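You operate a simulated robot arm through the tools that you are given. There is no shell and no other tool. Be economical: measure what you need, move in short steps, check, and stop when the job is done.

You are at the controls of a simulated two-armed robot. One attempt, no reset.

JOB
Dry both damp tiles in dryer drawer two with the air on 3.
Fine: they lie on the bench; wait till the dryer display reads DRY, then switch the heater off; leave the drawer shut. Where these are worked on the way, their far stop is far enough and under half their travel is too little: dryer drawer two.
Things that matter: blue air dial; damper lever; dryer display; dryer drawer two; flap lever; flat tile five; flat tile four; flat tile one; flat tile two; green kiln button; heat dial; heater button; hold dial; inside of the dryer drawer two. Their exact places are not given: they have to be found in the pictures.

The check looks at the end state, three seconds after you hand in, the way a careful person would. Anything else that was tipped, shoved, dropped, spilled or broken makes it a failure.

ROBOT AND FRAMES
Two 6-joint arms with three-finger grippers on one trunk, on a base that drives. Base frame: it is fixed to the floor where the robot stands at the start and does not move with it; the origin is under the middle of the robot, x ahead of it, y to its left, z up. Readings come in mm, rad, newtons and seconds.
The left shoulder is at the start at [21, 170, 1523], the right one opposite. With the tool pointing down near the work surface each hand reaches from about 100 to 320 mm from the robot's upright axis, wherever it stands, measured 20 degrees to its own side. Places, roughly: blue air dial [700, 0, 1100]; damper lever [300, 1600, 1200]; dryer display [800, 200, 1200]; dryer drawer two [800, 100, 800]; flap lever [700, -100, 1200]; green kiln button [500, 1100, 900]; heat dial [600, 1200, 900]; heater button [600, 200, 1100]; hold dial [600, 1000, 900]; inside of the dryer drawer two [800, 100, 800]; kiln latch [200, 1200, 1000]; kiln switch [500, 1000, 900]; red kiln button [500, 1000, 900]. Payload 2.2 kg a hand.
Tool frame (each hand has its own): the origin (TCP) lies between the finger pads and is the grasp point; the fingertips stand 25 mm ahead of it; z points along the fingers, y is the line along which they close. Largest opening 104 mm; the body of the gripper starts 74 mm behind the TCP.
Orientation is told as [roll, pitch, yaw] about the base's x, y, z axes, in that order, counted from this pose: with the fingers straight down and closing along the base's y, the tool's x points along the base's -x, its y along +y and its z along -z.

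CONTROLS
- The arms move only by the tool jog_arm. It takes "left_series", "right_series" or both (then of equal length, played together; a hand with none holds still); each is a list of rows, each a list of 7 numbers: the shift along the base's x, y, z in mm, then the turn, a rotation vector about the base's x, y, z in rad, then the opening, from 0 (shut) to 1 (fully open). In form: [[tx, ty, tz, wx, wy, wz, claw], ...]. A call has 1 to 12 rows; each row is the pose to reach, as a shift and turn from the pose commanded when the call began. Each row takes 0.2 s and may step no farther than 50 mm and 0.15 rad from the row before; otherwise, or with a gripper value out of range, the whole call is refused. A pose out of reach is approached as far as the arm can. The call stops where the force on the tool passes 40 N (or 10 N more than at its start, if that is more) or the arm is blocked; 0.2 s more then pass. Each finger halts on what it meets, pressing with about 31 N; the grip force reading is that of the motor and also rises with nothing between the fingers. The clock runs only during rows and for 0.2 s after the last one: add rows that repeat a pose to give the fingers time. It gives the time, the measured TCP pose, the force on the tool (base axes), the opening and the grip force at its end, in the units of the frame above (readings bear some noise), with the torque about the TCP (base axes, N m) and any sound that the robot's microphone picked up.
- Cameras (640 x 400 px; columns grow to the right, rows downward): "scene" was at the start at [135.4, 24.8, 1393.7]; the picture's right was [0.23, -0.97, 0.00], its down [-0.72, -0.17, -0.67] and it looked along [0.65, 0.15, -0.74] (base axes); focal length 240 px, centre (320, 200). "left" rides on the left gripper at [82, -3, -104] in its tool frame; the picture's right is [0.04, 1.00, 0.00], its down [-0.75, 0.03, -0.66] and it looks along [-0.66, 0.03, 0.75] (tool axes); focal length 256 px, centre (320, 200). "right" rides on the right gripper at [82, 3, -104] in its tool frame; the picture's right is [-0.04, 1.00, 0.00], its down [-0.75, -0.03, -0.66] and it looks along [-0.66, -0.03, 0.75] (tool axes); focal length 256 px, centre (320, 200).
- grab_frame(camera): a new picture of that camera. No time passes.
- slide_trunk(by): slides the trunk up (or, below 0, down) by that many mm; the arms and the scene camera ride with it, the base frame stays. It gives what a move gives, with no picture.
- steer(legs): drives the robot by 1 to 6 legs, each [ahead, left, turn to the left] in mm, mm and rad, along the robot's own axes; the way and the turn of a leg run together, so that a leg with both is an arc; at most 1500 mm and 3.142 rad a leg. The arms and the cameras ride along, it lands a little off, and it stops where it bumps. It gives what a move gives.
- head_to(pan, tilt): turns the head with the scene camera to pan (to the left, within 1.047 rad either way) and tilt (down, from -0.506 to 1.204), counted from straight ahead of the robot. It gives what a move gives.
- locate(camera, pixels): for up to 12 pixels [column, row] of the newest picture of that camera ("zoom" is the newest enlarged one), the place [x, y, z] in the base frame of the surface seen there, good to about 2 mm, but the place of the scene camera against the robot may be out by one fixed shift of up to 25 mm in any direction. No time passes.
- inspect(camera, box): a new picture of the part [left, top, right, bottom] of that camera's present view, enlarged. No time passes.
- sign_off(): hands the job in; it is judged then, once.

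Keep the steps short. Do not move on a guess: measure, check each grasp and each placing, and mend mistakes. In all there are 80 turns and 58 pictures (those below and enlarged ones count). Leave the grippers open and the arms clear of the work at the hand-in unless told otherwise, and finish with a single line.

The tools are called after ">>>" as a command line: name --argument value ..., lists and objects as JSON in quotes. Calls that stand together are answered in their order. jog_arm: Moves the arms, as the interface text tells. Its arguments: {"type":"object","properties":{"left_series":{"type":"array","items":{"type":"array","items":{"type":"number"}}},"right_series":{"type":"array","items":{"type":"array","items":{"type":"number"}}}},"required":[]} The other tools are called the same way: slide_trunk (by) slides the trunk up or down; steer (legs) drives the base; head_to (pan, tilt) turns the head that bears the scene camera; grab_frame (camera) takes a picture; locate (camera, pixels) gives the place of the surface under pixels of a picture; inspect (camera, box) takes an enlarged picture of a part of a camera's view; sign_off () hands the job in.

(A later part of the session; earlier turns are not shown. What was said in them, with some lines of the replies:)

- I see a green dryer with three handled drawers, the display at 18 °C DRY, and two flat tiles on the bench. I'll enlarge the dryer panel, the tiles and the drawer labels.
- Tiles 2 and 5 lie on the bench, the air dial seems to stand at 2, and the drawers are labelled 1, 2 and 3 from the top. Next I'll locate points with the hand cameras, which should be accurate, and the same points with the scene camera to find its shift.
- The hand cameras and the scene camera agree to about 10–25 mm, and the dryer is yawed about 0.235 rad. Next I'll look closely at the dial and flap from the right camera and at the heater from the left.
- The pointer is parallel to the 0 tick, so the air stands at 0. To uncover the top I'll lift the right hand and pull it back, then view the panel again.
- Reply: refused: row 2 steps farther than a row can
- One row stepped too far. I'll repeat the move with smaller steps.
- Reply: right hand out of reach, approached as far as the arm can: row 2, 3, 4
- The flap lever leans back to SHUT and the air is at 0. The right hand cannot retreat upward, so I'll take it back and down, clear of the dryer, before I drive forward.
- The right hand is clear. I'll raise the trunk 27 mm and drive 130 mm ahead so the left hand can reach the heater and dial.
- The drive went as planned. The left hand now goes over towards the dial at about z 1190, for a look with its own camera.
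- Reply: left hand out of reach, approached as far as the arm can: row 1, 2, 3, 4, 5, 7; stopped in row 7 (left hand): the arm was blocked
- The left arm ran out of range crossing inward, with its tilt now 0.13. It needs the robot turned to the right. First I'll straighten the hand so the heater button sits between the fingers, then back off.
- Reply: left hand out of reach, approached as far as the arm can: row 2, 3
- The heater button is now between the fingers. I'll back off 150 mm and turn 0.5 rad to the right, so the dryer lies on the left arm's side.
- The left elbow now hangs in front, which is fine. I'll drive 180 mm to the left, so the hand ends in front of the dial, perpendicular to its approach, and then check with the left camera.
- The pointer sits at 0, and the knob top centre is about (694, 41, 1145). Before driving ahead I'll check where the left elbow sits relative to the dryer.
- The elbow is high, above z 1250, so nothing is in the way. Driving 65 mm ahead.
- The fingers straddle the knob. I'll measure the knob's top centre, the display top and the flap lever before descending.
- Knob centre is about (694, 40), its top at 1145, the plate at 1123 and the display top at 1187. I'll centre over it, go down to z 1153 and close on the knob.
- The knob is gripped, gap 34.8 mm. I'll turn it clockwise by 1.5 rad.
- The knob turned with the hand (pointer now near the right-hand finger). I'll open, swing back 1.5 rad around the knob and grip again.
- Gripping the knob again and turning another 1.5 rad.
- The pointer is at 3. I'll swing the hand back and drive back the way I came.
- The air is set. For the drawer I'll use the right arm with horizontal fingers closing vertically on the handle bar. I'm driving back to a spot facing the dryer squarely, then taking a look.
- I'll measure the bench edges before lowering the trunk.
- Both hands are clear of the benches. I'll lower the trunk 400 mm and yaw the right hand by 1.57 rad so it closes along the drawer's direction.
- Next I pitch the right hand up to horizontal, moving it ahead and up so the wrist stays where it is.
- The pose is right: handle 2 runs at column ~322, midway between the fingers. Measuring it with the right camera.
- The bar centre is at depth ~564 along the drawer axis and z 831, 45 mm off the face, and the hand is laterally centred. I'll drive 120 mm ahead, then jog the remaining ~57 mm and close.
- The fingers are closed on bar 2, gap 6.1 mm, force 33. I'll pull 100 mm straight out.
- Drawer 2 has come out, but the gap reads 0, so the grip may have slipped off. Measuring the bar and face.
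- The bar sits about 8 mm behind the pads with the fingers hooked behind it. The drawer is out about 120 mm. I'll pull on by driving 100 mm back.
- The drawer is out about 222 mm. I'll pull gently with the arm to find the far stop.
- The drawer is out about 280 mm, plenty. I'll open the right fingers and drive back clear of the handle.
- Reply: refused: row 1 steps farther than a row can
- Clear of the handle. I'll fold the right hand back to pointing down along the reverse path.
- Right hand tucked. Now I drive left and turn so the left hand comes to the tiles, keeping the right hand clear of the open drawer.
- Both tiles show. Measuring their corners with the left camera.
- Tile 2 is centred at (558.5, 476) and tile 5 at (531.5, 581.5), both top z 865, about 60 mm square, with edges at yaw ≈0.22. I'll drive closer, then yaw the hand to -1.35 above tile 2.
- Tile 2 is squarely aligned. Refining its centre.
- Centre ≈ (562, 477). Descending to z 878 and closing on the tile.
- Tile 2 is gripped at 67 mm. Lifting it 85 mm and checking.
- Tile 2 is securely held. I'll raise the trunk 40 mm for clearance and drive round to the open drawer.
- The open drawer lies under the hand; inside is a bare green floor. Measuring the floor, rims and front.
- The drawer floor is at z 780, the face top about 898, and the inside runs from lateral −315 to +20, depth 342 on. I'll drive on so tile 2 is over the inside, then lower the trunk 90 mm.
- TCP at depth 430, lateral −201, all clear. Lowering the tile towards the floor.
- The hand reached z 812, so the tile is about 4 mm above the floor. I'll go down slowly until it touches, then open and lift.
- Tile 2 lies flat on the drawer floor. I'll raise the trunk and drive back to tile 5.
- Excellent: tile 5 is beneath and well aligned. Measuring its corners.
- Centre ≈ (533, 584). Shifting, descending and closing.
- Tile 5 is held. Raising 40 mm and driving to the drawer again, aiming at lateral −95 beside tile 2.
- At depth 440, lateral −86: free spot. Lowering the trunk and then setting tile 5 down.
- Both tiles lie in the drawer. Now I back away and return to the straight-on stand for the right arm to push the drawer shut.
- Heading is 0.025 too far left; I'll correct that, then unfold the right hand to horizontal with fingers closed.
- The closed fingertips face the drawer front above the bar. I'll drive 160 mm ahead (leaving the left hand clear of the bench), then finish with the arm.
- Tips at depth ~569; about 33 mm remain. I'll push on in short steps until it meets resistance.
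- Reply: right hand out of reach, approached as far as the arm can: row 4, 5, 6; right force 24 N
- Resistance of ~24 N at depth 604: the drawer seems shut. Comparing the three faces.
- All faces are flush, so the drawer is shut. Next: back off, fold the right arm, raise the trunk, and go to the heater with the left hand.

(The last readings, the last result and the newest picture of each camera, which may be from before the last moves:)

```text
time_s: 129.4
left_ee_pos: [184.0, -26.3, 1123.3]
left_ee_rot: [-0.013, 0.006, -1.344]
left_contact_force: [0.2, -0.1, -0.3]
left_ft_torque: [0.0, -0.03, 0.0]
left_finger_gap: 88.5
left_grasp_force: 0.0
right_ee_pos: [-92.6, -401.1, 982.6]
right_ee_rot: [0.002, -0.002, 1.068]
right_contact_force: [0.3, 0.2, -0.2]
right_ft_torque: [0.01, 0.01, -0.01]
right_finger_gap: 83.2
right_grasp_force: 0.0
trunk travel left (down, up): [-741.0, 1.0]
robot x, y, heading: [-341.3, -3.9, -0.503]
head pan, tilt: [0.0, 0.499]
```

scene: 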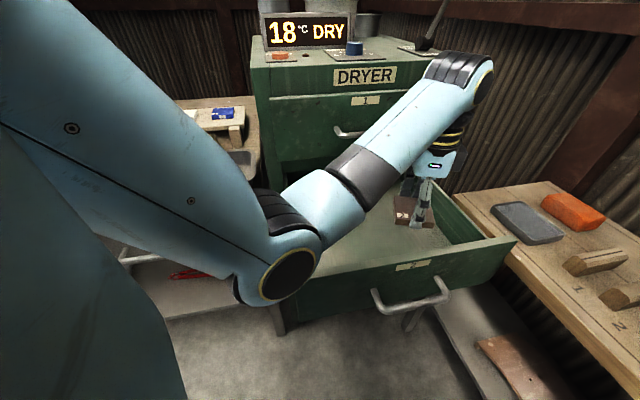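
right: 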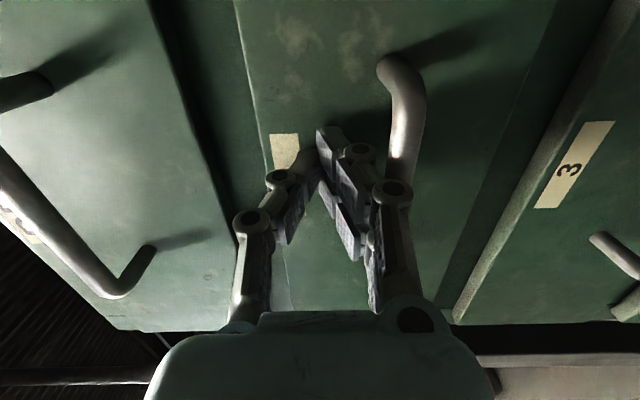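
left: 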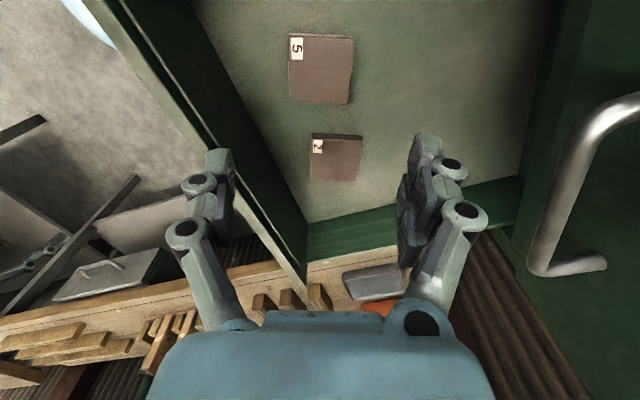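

>>> jog_arm --left_series '[[16, -9, 15, 0, 0, 0, 0.5], [32, -18, 30, 0, 0, 0, 0.2], [48, -26, 45, 0, 0, 0, 0], [48, -26, 47, 0, 0, 0, 0]]'

>>> steer --legs '[[150, 400, 0]]'

>>> grab_frame --camera "left"

```text
time_s: 130.4
left_ee_pos: [234.4, -52.9, 1168.5]
left_ee_rot: [-0.009, 0.006, -1.344]
left_contact_force: [0.0, 0.3, 0.4]
left_ft_torque: [-0.01, -0.03, 0.0]
left_finger_gap: 0.0
left_grasp_force: 28.3
right_ee_pos: [-92.0, -402.2, 982.8]
right_ee_rot: [0.003, -0.002, 1.068]
right_contact_force: [-0.2, 0.4, -0.6]
right_ft_torque: [0.03, -0.02, 0.0]
right_finger_gap: 83.2
right_grasp_force: 0.0
trunk travel left (down, up): [-741.0, 1.0]
robot x, y, heading: [-336.6, -6.4, -0.5]
head pan, tilt: [0.0, 0.499]
```

```text
time_s: 133.0
left_ee_pos: [566.0, 231.0, 1167.4]
left_ee_rot: [-0.012, 0.005, -1.349]
left_contact_force: [-0.1, 0.6, -0.4]
left_ft_torque: [0.0, 0.02, 0.01]
left_finger_gap: 0.0
left_grasp_force: 28.8
right_ee_pos: [236.2, -115.2, 982.5]
right_ee_rot: [0.005, -0.001, 1.063]
right_contact_force: [0.0, -0.5, -0.4]
right_ft_torque: [0.03, 0.01, 0.02]
right_finger_gap: 83.3
right_grasp_force: 0.0
trunk travel left (down, up): [-741.0, 1.0]
robot x, y, heading: [-7.4, 280.9, -0.509]
head pan, tilt: [0.0, 0.499]
```

```text
16 pictures are left
```

left: 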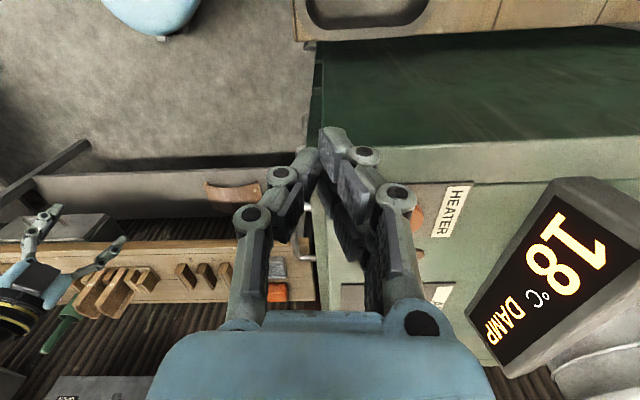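

The display reads 18 °C DAMP, so it senses the tiles. Locating the heater button, at (418, 218) behind the finger, then its plate.

>>> locate --camera "left" --pixels '[[418, 218], [422, 212], [415, 226], [450, 210], [432, 188]]'

>>> inspect --camera "left" --box '[360, 160, 520, 260]'

```text
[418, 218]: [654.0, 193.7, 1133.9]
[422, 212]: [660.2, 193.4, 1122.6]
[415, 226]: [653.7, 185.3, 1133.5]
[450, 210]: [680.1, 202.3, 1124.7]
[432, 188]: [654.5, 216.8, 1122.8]
```

```text
4.00 times, centred on (440, 210) of left
```

zoom: 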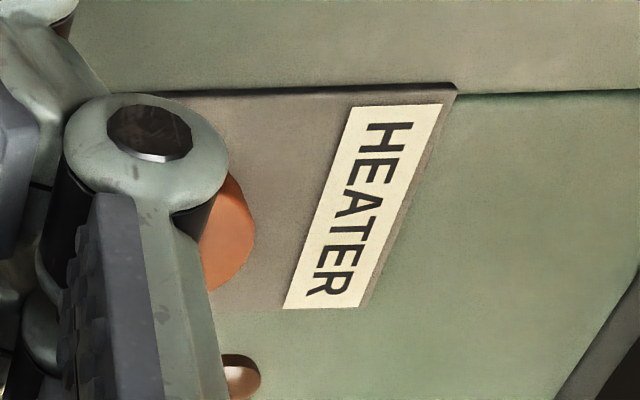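

The heater button's centre works out near (637, 187), top 1134. I'll drive 60 mm ahead and check the position before pressing.

>>> steer --legs '[[70, 0, 0]]'

>>> head_to --pan 0.75 --tilt 0.7

>>> grab_frame --camera "left"

>>> grab_frame --camera "scene"

```text
time_s: 134.1
left_ee_pos: [628.1, 194.5, 1166.9]
left_ee_rot: [-0.012, 0.007, -1.35]
left_contact_force: [0.4, -1.0, -0.8]
left_ft_torque: [0.02, 0.07, 0.01]
left_finger_gap: 0.0
left_grasp_force: 28.3
right_ee_pos: [298.7, -150.2, 981.3]
right_ee_rot: [0.003, -0.003, 1.061]
right_contact_force: [0.6, -0.5, 0.2]
right_ft_torque: [0.03, 0.02, -0.02]
right_finger_gap: 83.0
right_grasp_force: 0.2
trunk travel left (down, up): [-741.0, 1.0]
robot x, y, heading: [54.3, 251.3, -0.511]
head pan, tilt: [0.0, 0.499]
```

```text
time_s: 135.2
left_ee_pos: [627.4, 195.4, 1167.4]
left_ee_rot: [-0.012, 0.006, -1.349]
left_contact_force: [0.9, 0.4, 0.4]
left_ft_torque: [-0.01, 0.03, 0.0]
left_finger_gap: 0.0
left_grasp_force: 28.5
right_ee_pos: [298.8, -149.9, 980.4]
right_ee_rot: [0.003, -0.001, 1.061]
right_contact_force: [0.1, 0.8, 0.2]
right_ft_torque: [0.0, 0.01, -0.02]
right_finger_gap: 83.1
right_grasp_force: 0.0
trunk travel left (down, up): [-741.0, 1.0]
robot x, y, heading: [55.0, 250.2, -0.506]
head pan, tilt: [0.75, 0.7]
```

```text
14 pictures are left
```

left: 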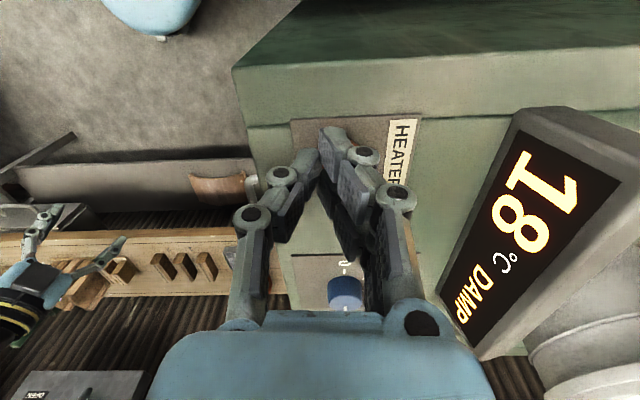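

```text
13 pictures are left
```

scene: 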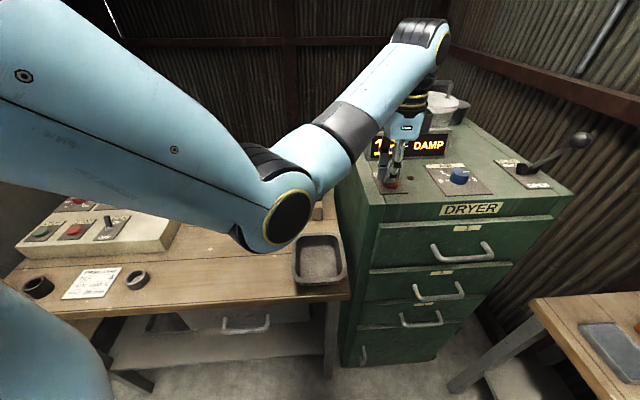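

>>> inspect --camera "scene" --box '[350, 135, 446, 195]'

>>> locate --camera "left" --pixels '[[294, 124], [418, 120], [400, 150], [390, 180], [300, 140], [345, 290]]'

```text
6.67 times, centred on (398, 165) of scene
```

zoom: 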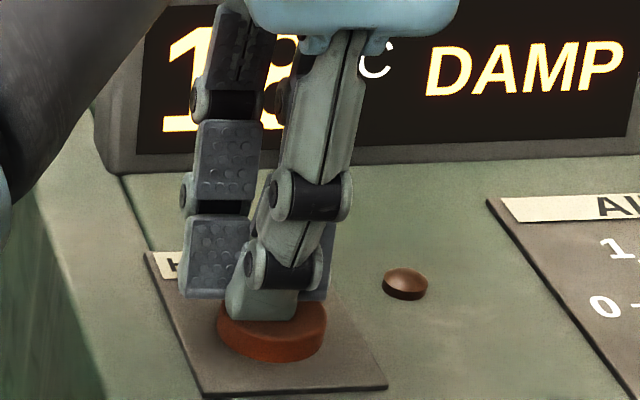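

```text
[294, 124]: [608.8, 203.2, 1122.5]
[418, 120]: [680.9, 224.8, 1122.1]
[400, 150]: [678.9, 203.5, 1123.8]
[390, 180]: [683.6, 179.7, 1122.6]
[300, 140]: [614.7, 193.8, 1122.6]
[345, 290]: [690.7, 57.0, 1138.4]
```

The fingertips hang about 9 mm above the button and slightly to the left of its centre. I'll shift (6, −11) and press down in small steps.

>>> jog_arm --left_series '[[6, -11, 0, 0, 0, 0, 0], [6, -11, -5, 0, 0, 0, 0], [6, -11, -8, 0, 0, 0, 0], [6, -11, -10, 0, 0, 0, 0], [6, -11, -12, 0, 0, 0, 0], [6, -11, -14, 0, 0, 0, 0]]'

>>> inspect --camera "scene" --box '[350, 125, 462, 195]'

```text
time_s: 136.6
left_ee_pos: [631.8, 185.6, 1154.5]
left_ee_rot: [-0.01, 0.008, -1.349]
left_contact_force: [1.0, 0.0, 2.0]
left_ft_torque: [0.0, 0.0, 0.02]
left_finger_gap: 5.9
left_grasp_force: 28.9
right_ee_pos: [297.6, -150.8, 982.7]
right_ee_rot: [0.003, -0.003, 1.059]
right_contact_force: [0.0, -0.1, 1.1]
right_ft_torque: [-0.01, 0.02, 0.01]
right_finger_gap: 82.8
right_grasp_force: 0.0
trunk travel left (down, up): [-741.0, 1.0]
robot x, y, heading: [55.1, 251.2, -0.51]
head pan, tilt: [0.75, 0.7]
heard: click
```

```text
5.71 times, centred on (406, 160) of scene
```

zoom: 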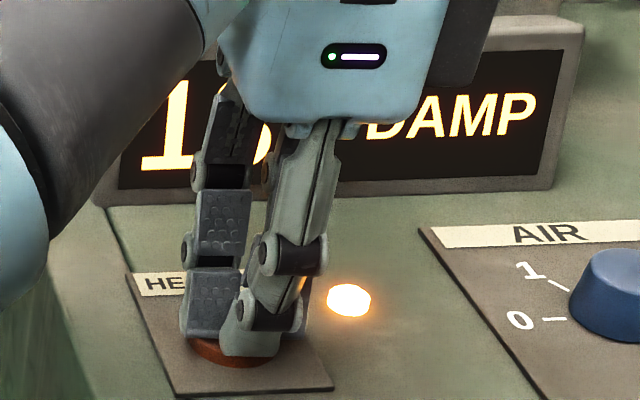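

A click was heard and the lamp is lit: the heater is on. I'll lift off and wait, then read the display.

>>> jog_arm --left_series '[[0, 0, 7, 0, 0, 0, 0], [0, 0, 14, 0, 0, 0, 0], [0, 0, 14, 0, 0, 0, 0], [0, 0, 14, 0, 0, 0, 0], [0, 0, 14, 0, 0, 0, 0], [0, 0, 14, 0, 0, 0, 0], [0, 0, 14, 0, 0, 0, 0], [0, 0, 14, 0, 0, 0, 0], [0, 0, 14, 0, 0, 0, 0], [0, 0, 14, 0, 0, 0, 0], [0, 0, 14, 0, 0, 0, 0], [0, 0, 14, 0, 0, 0, 0]]'

>>> jog_arm --left_series '[[0, 0, 0, 0, 0, 0, 0], [0, 0, 0, 0, 0, 0, 0], [0, 0, 0, 0, 0, 0, 0], [0, 0, 0, 0, 0, 0, 0], [0, 0, 0, 0, 0, 0, 0], [0, 0, 0, 0, 0, 0, 0], [0, 0, 0, 0, 0, 0, 0], [0, 0, 0, 0, 0, 0, 0], [0, 0, 0, 0, 0, 0, 0], [0, 0, 0, 0, 0, 0, 0], [0, 0, 0, 0, 0, 0, 0], [0, 0, 0, 0, 0, 0, 0]]'

>>> inspect --camera "left" --box '[420, 100, 640, 360]'

```text
time_s: 139.2
left_ee_pos: [632.8, 185.0, 1169.2]
left_ee_rot: [-0.011, 0.007, -1.349]
left_contact_force: [-0.6, 0.1, -0.1]
left_ft_torque: [0.0, 0.0, 0.01]
left_finger_gap: 0.0
left_grasp_force: 28.8
right_ee_pos: [297.6, -150.6, 982.8]
right_ee_rot: [0.001, -0.002, 1.061]
right_contact_force: [1.1, -0.6, 0.6]
right_ft_torque: [0.03, 0.0, -0.02]
right_finger_gap: 83.2
right_grasp_force: 0.1
trunk travel left (down, up): [-741.0, 1.0]
robot x, y, heading: [52.2, 248.1, -0.506]
head pan, tilt: [0.75, 0.7]
```

```text
time_s: 141.8
left_ee_pos: [631.6, 185.1, 1169.1]
left_ee_rot: [-0.012, 0.007, -1.349]
left_contact_force: [-0.3, 0.5, -1.2]
left_ft_torque: [0.0, -0.01, -0.03]
left_finger_gap: 0.0
left_grasp_force: 28.3
right_ee_pos: [298.7, -150.6, 982.4]
right_ee_rot: [0.001, -0.001, 1.061]
right_contact_force: [0.0, -0.2, 0.0]
right_ft_torque: [0.01, 0.02, 0.01]
right_finger_gap: 83.0
right_grasp_force: 0.1
trunk travel left (down, up): [-741.0, 1.0]
robot x, y, heading: [51.1, 248.0, -0.503]
head pan, tilt: [0.75, 0.7]
```

```text
1.54 times, centred on (530, 230) of left
```

zoom: 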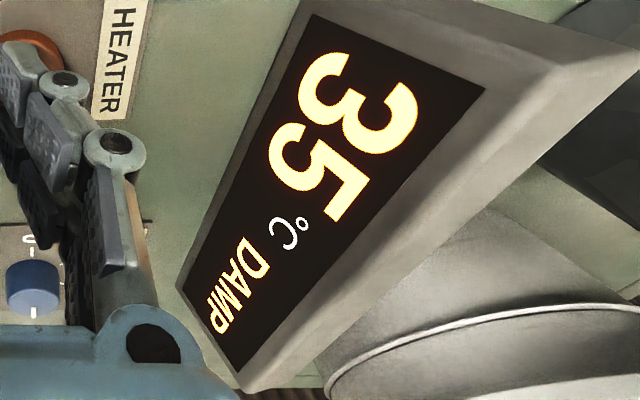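

The temperature is rising: 35 °C, still DAMP. Waiting about 10 s.

>>> jog_arm --left_series '[[0, 0, 0, 0, 0, 0, 0], [0, 0, 0, 0, 0, 0, 0], [0, 0, 0, 0, 0, 0, 0], [0, 0, 0, 0, 0, 0, 0], [0, 0, 0, 0, 0, 0, 0], [0, 0, 0, 0, 0, 0, 0], [0, 0, 0, 0, 0, 0, 0], [0, 0, 0, 0, 0, 0, 0], [0, 0, 0, 0, 0, 0, 0], [0, 0, 0, 0, 0, 0, 0], [0, 0, 0, 0, 0, 0, 0], [0, 0, 0, 0, 0, 0, 0]]'

>>> jog_arm --left_series '[[0, 0, 0, 0, 0, 0, 0], [0, 0, 0, 0, 0, 0, 0], [0, 0, 0, 0, 0, 0, 0], [0, 0, 0, 0, 0, 0, 0], [0, 0, 0, 0, 0, 0, 0], [0, 0, 0, 0, 0, 0, 0], [0, 0, 0, 0, 0, 0, 0], [0, 0, 0, 0, 0, 0, 0], [0, 0, 0, 0, 0, 0, 0], [0, 0, 0, 0, 0, 0, 0], [0, 0, 0, 0, 0, 0, 0], [0, 0, 0, 0, 0, 0, 0]]'

>>> jog_arm --left_series '[[0, 0, 0, 0, 0, 0, 0], [0, 0, 0, 0, 0, 0, 0], [0, 0, 0, 0, 0, 0, 0], [0, 0, 0, 0, 0, 0, 0], [0, 0, 0, 0, 0, 0, 0], [0, 0, 0, 0, 0, 0, 0], [0, 0, 0, 0, 0, 0, 0], [0, 0, 0, 0, 0, 0, 0], [0, 0, 0, 0, 0, 0, 0], [0, 0, 0, 0, 0, 0, 0], [0, 0, 0, 0, 0, 0, 0], [0, 0, 0, 0, 0, 0, 0]]'

>>> jog_arm --left_series '[[0, 0, 0, 0, 0, 0, 0], [0, 0, 0, 0, 0, 0, 0], [0, 0, 0, 0, 0, 0, 0], [0, 0, 0, 0, 0, 0, 0], [0, 0, 0, 0, 0, 0, 0], [0, 0, 0, 0, 0, 0, 0], [0, 0, 0, 0, 0, 0, 0], [0, 0, 0, 0, 0, 0, 0], [0, 0, 0, 0, 0, 0, 0], [0, 0, 0, 0, 0, 0, 0], [0, 0, 0, 0, 0, 0, 0], [0, 0, 0, 0, 0, 0, 0]]'

>>> inspect --camera "left" --box '[420, 100, 640, 360]'

```text
time_s: 144.4
left_ee_pos: [633.0, 184.6, 1168.8]
left_ee_rot: [-0.012, 0.006, -1.349]
left_contact_force: [0.9, 0.2, -0.3]
left_ft_torque: [0.0, 0.0, -0.01]
left_finger_gap: 0.0
left_grasp_force: 28.7
right_ee_pos: [298.3, -150.4, 981.3]
right_ee_rot: [0.002, -0.001, 1.062]
right_contact_force: [-0.5, 0.6, -0.3]
right_ft_torque: [-0.03, 0.01, 0.0]
right_finger_gap: 83.1
right_grasp_force: 0.1
trunk travel left (down, up): [-741.0, 1.0]
robot x, y, heading: [50.3, 249.2, -0.506]
head pan, tilt: [0.75, 0.7]
```

```text
time_s: 147.0
left_ee_pos: [631.7, 184.3, 1168.4]
left_ee_rot: [-0.011, 0.008, -1.348]
left_contact_force: [-0.7, -0.2, 0.3]
left_ft_torque: [-0.01, -0.01, 0.02]
left_finger_gap: 0.1
left_grasp_force: 28.8
right_ee_pos: [297.6, -150.1, 982.0]
right_ee_rot: [0.003, -0.002, 1.062]
right_contact_force: [0.4, 0.0, -0.3]
right_ft_torque: [0.01, 0.0, 0.01]
right_finger_gap: 83.2
right_grasp_force: 0.1
trunk travel left (down, up): [-741.0, 1.0]
robot x, y, heading: [53.8, 245.1, -0.508]
head pan, tilt: [0.75, 0.7]
```

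```text
time_s: 149.6
left_ee_pos: [632.2, 184.6, 1168.7]
left_ee_rot: [-0.013, 0.007, -1.349]
left_contact_force: [0.5, 0.3, -0.3]
left_ft_torque: [0.04, 0.0, 0.02]
left_finger_gap: 0.2
left_grasp_force: 28.5
right_ee_pos: [298.0, -151.0, 983.0]
right_ee_rot: [0.0, -0.002, 1.059]
right_contact_force: [-0.2, -0.4, 0.3]
right_ft_torque: [-0.03, -0.01, 0.03]
right_finger_gap: 83.0
right_grasp_force: 0.1
trunk travel left (down, up): [-741.0, 1.0]
robot x, y, heading: [50.3, 250.7, -0.505]
head pan, tilt: [0.75, 0.7]
```

```text
time_s: 152.2
left_ee_pos: [632.7, 184.1, 1168.1]
left_ee_rot: [-0.013, 0.008, -1.349]
left_contact_force: [-0.3, 0.2, 0.2]
left_ft_torque: [-0.05, -0.01, 0.02]
left_finger_gap: 0.2
left_grasp_force: 28.1
right_ee_pos: [298.5, -150.4, 981.9]
right_ee_rot: [0.001, -0.002, 1.06]
right_contact_force: [0.1, -0.3, -0.1]
right_ft_torque: [0.0, 0.0, 0.0]
right_finger_gap: 83.4
right_grasp_force: 0.1
trunk travel left (down, up): [-741.0, 1.0]
robot x, y, heading: [51.0, 249.0, -0.505]
head pan, tilt: [0.75, 0.7]
```

```text
1.54 times, centred on (530, 230) of left
```

zoom: 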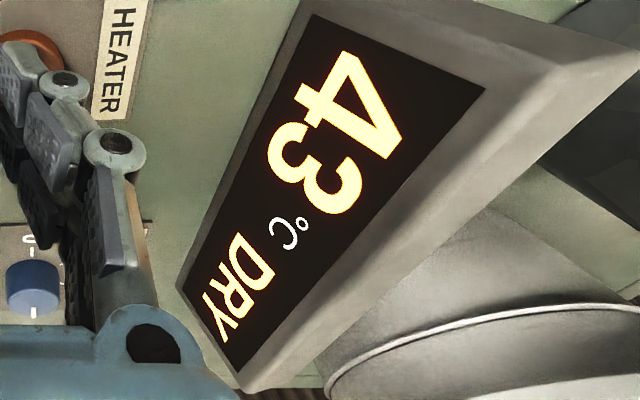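

The display reads 43 °C DRY. I'll press the heater button again to switch it off and lift away.

>>> jog_arm --left_series '[[0, 0, -5, 0, 0, 0, 0], [0, 0, -8, 0, 0, 0, 0], [0, 0, -10, 0, 0, 0, 0], [0, 0, -12, 0, 0, 0, 0], [0, 0, -14, 0, 0, 0, 0], [0, 0, -7, 0, 0, 0, 0], [0, 0, 0, 0, 0, 0, 0]]'

>>> inspect --camera "scene" --box '[350, 125, 510, 225]'

```text
time_s: 153.8
left_ee_pos: [633.7, 185.4, 1167.9]
left_ee_rot: [-0.01, 0.007, -1.349]
left_contact_force: [0.3, 0.4, 0.2]
left_ft_torque: [0.03, -0.03, 0.03]
left_finger_gap: 0.0
left_grasp_force: 28.9
right_ee_pos: [298.3, -150.5, 981.2]
right_ee_rot: [0.002, -0.002, 1.061]
right_contact_force: [0.5, -0.5, 0.3]
right_ft_torque: [-0.01, 0.03, 0.02]
right_finger_gap: 82.9
right_grasp_force: 0.1
trunk travel left (down, up): [-741.0, 1.0]
robot x, y, heading: [52.0, 245.5, -0.503]
head pan, tilt: [0.75, 0.7]
heard: click
```

```text
4.00 times, centred on (430, 175) of scene
```

zoom: 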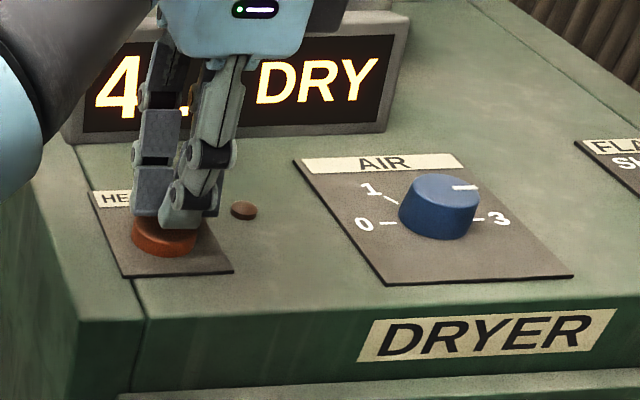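

The lamp is off again, the display says DRY and the air is at 3. I'll back the robot away, open the grippers and take a last look.

>>> steer --legs '[[-250, 0, 0]]'

>>> jog_arm --left_series '[[0, 0, 0, 0, 0, 0, 0.3], [0, 0, 0, 0, 0, 0, 0.6], [0, 0, 0, 0, 0, 0, 1], [0, 0, 0, 0, 0, 0, 1], [0, 0, 0, 0, 0, 0, 1], [0, 0, 0, 0, 0, 0, 1]]'

>>> grab_frame --camera "scene"

>>> inspect --camera "scene" --box '[340, 120, 580, 270]'

```text
time_s: 155.6
left_ee_pos: [416.2, 304.4, 1166.5]
left_ee_rot: [-0.01, 0.004, -1.353]
left_contact_force: [0.4, 1.0, -0.3]
left_ft_torque: [-0.02, 0.01, -0.01]
left_finger_gap: 0.0
left_grasp_force: 28.2
right_ee_pos: [79.7, -30.4, 982.3]
right_ee_rot: [0.002, -0.002, 1.059]
right_contact_force: [0.0, -0.5, -0.3]
right_ft_torque: [0.02, 0.0, 0.02]
right_finger_gap: 83.0
right_grasp_force: 0.1
trunk travel left (down, up): [-741.0, 1.0]
robot x, y, heading: [-165.9, 366.4, -0.511]
head pan, tilt: [0.75, 0.7]
```

```text
time_s: 157.0
left_ee_pos: [417.1, 303.2, 1166.9]
left_ee_rot: [-0.011, 0.008, -1.352]
left_contact_force: [-1.0, -0.2, -0.2]
left_ft_torque: [-0.04, 0.01, 0.0]
left_finger_gap: 103.9
left_grasp_force: 0.0
right_ee_pos: [81.0, -31.2, 982.3]
right_ee_rot: [0.003, 0.001, 1.057]
right_contact_force: [-1.1, 0.1, -0.8]
right_ft_torque: [-0.03, -0.02, -0.02]
right_finger_gap: 83.1
right_grasp_force: 0.1
trunk travel left (down, up): [-741.0, 1.0]
robot x, y, heading: [-164.3, 372.3, -0.508]
head pan, tilt: [0.75, 0.7]
```

```text
7 pictures are left
```

scene: 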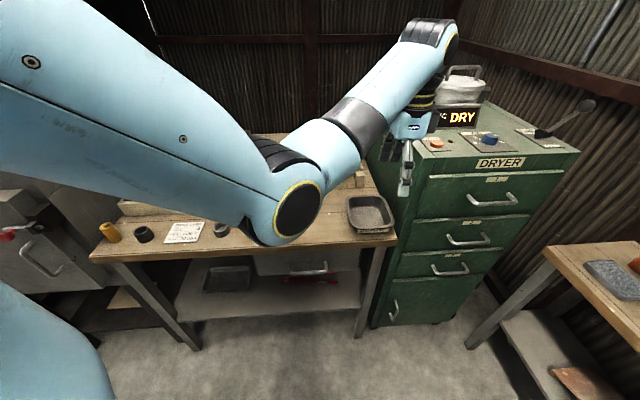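

```text
2.67 times, centred on (460, 195) of scene
```

zoom: 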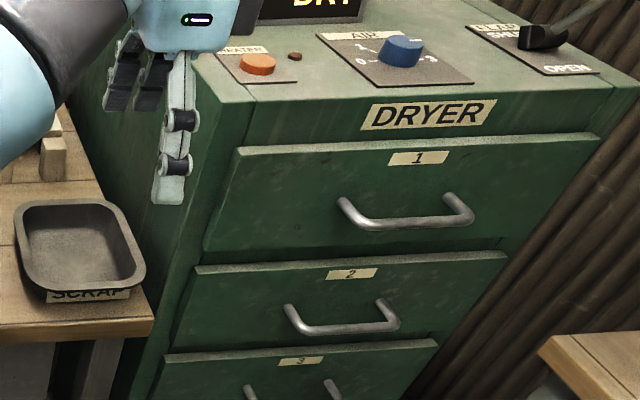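

Drawer two is shut, the heater is off, the display reads DRY, the air is at 3, and the arms are clear with the grippers open. Handing in.

>>> sign_off

```text
The job is handed in.
```

Tiles 2 and 5 dried in dryer drawer two with the air on 3; the display reads DRY, the heater is off, and the drawer is shut.
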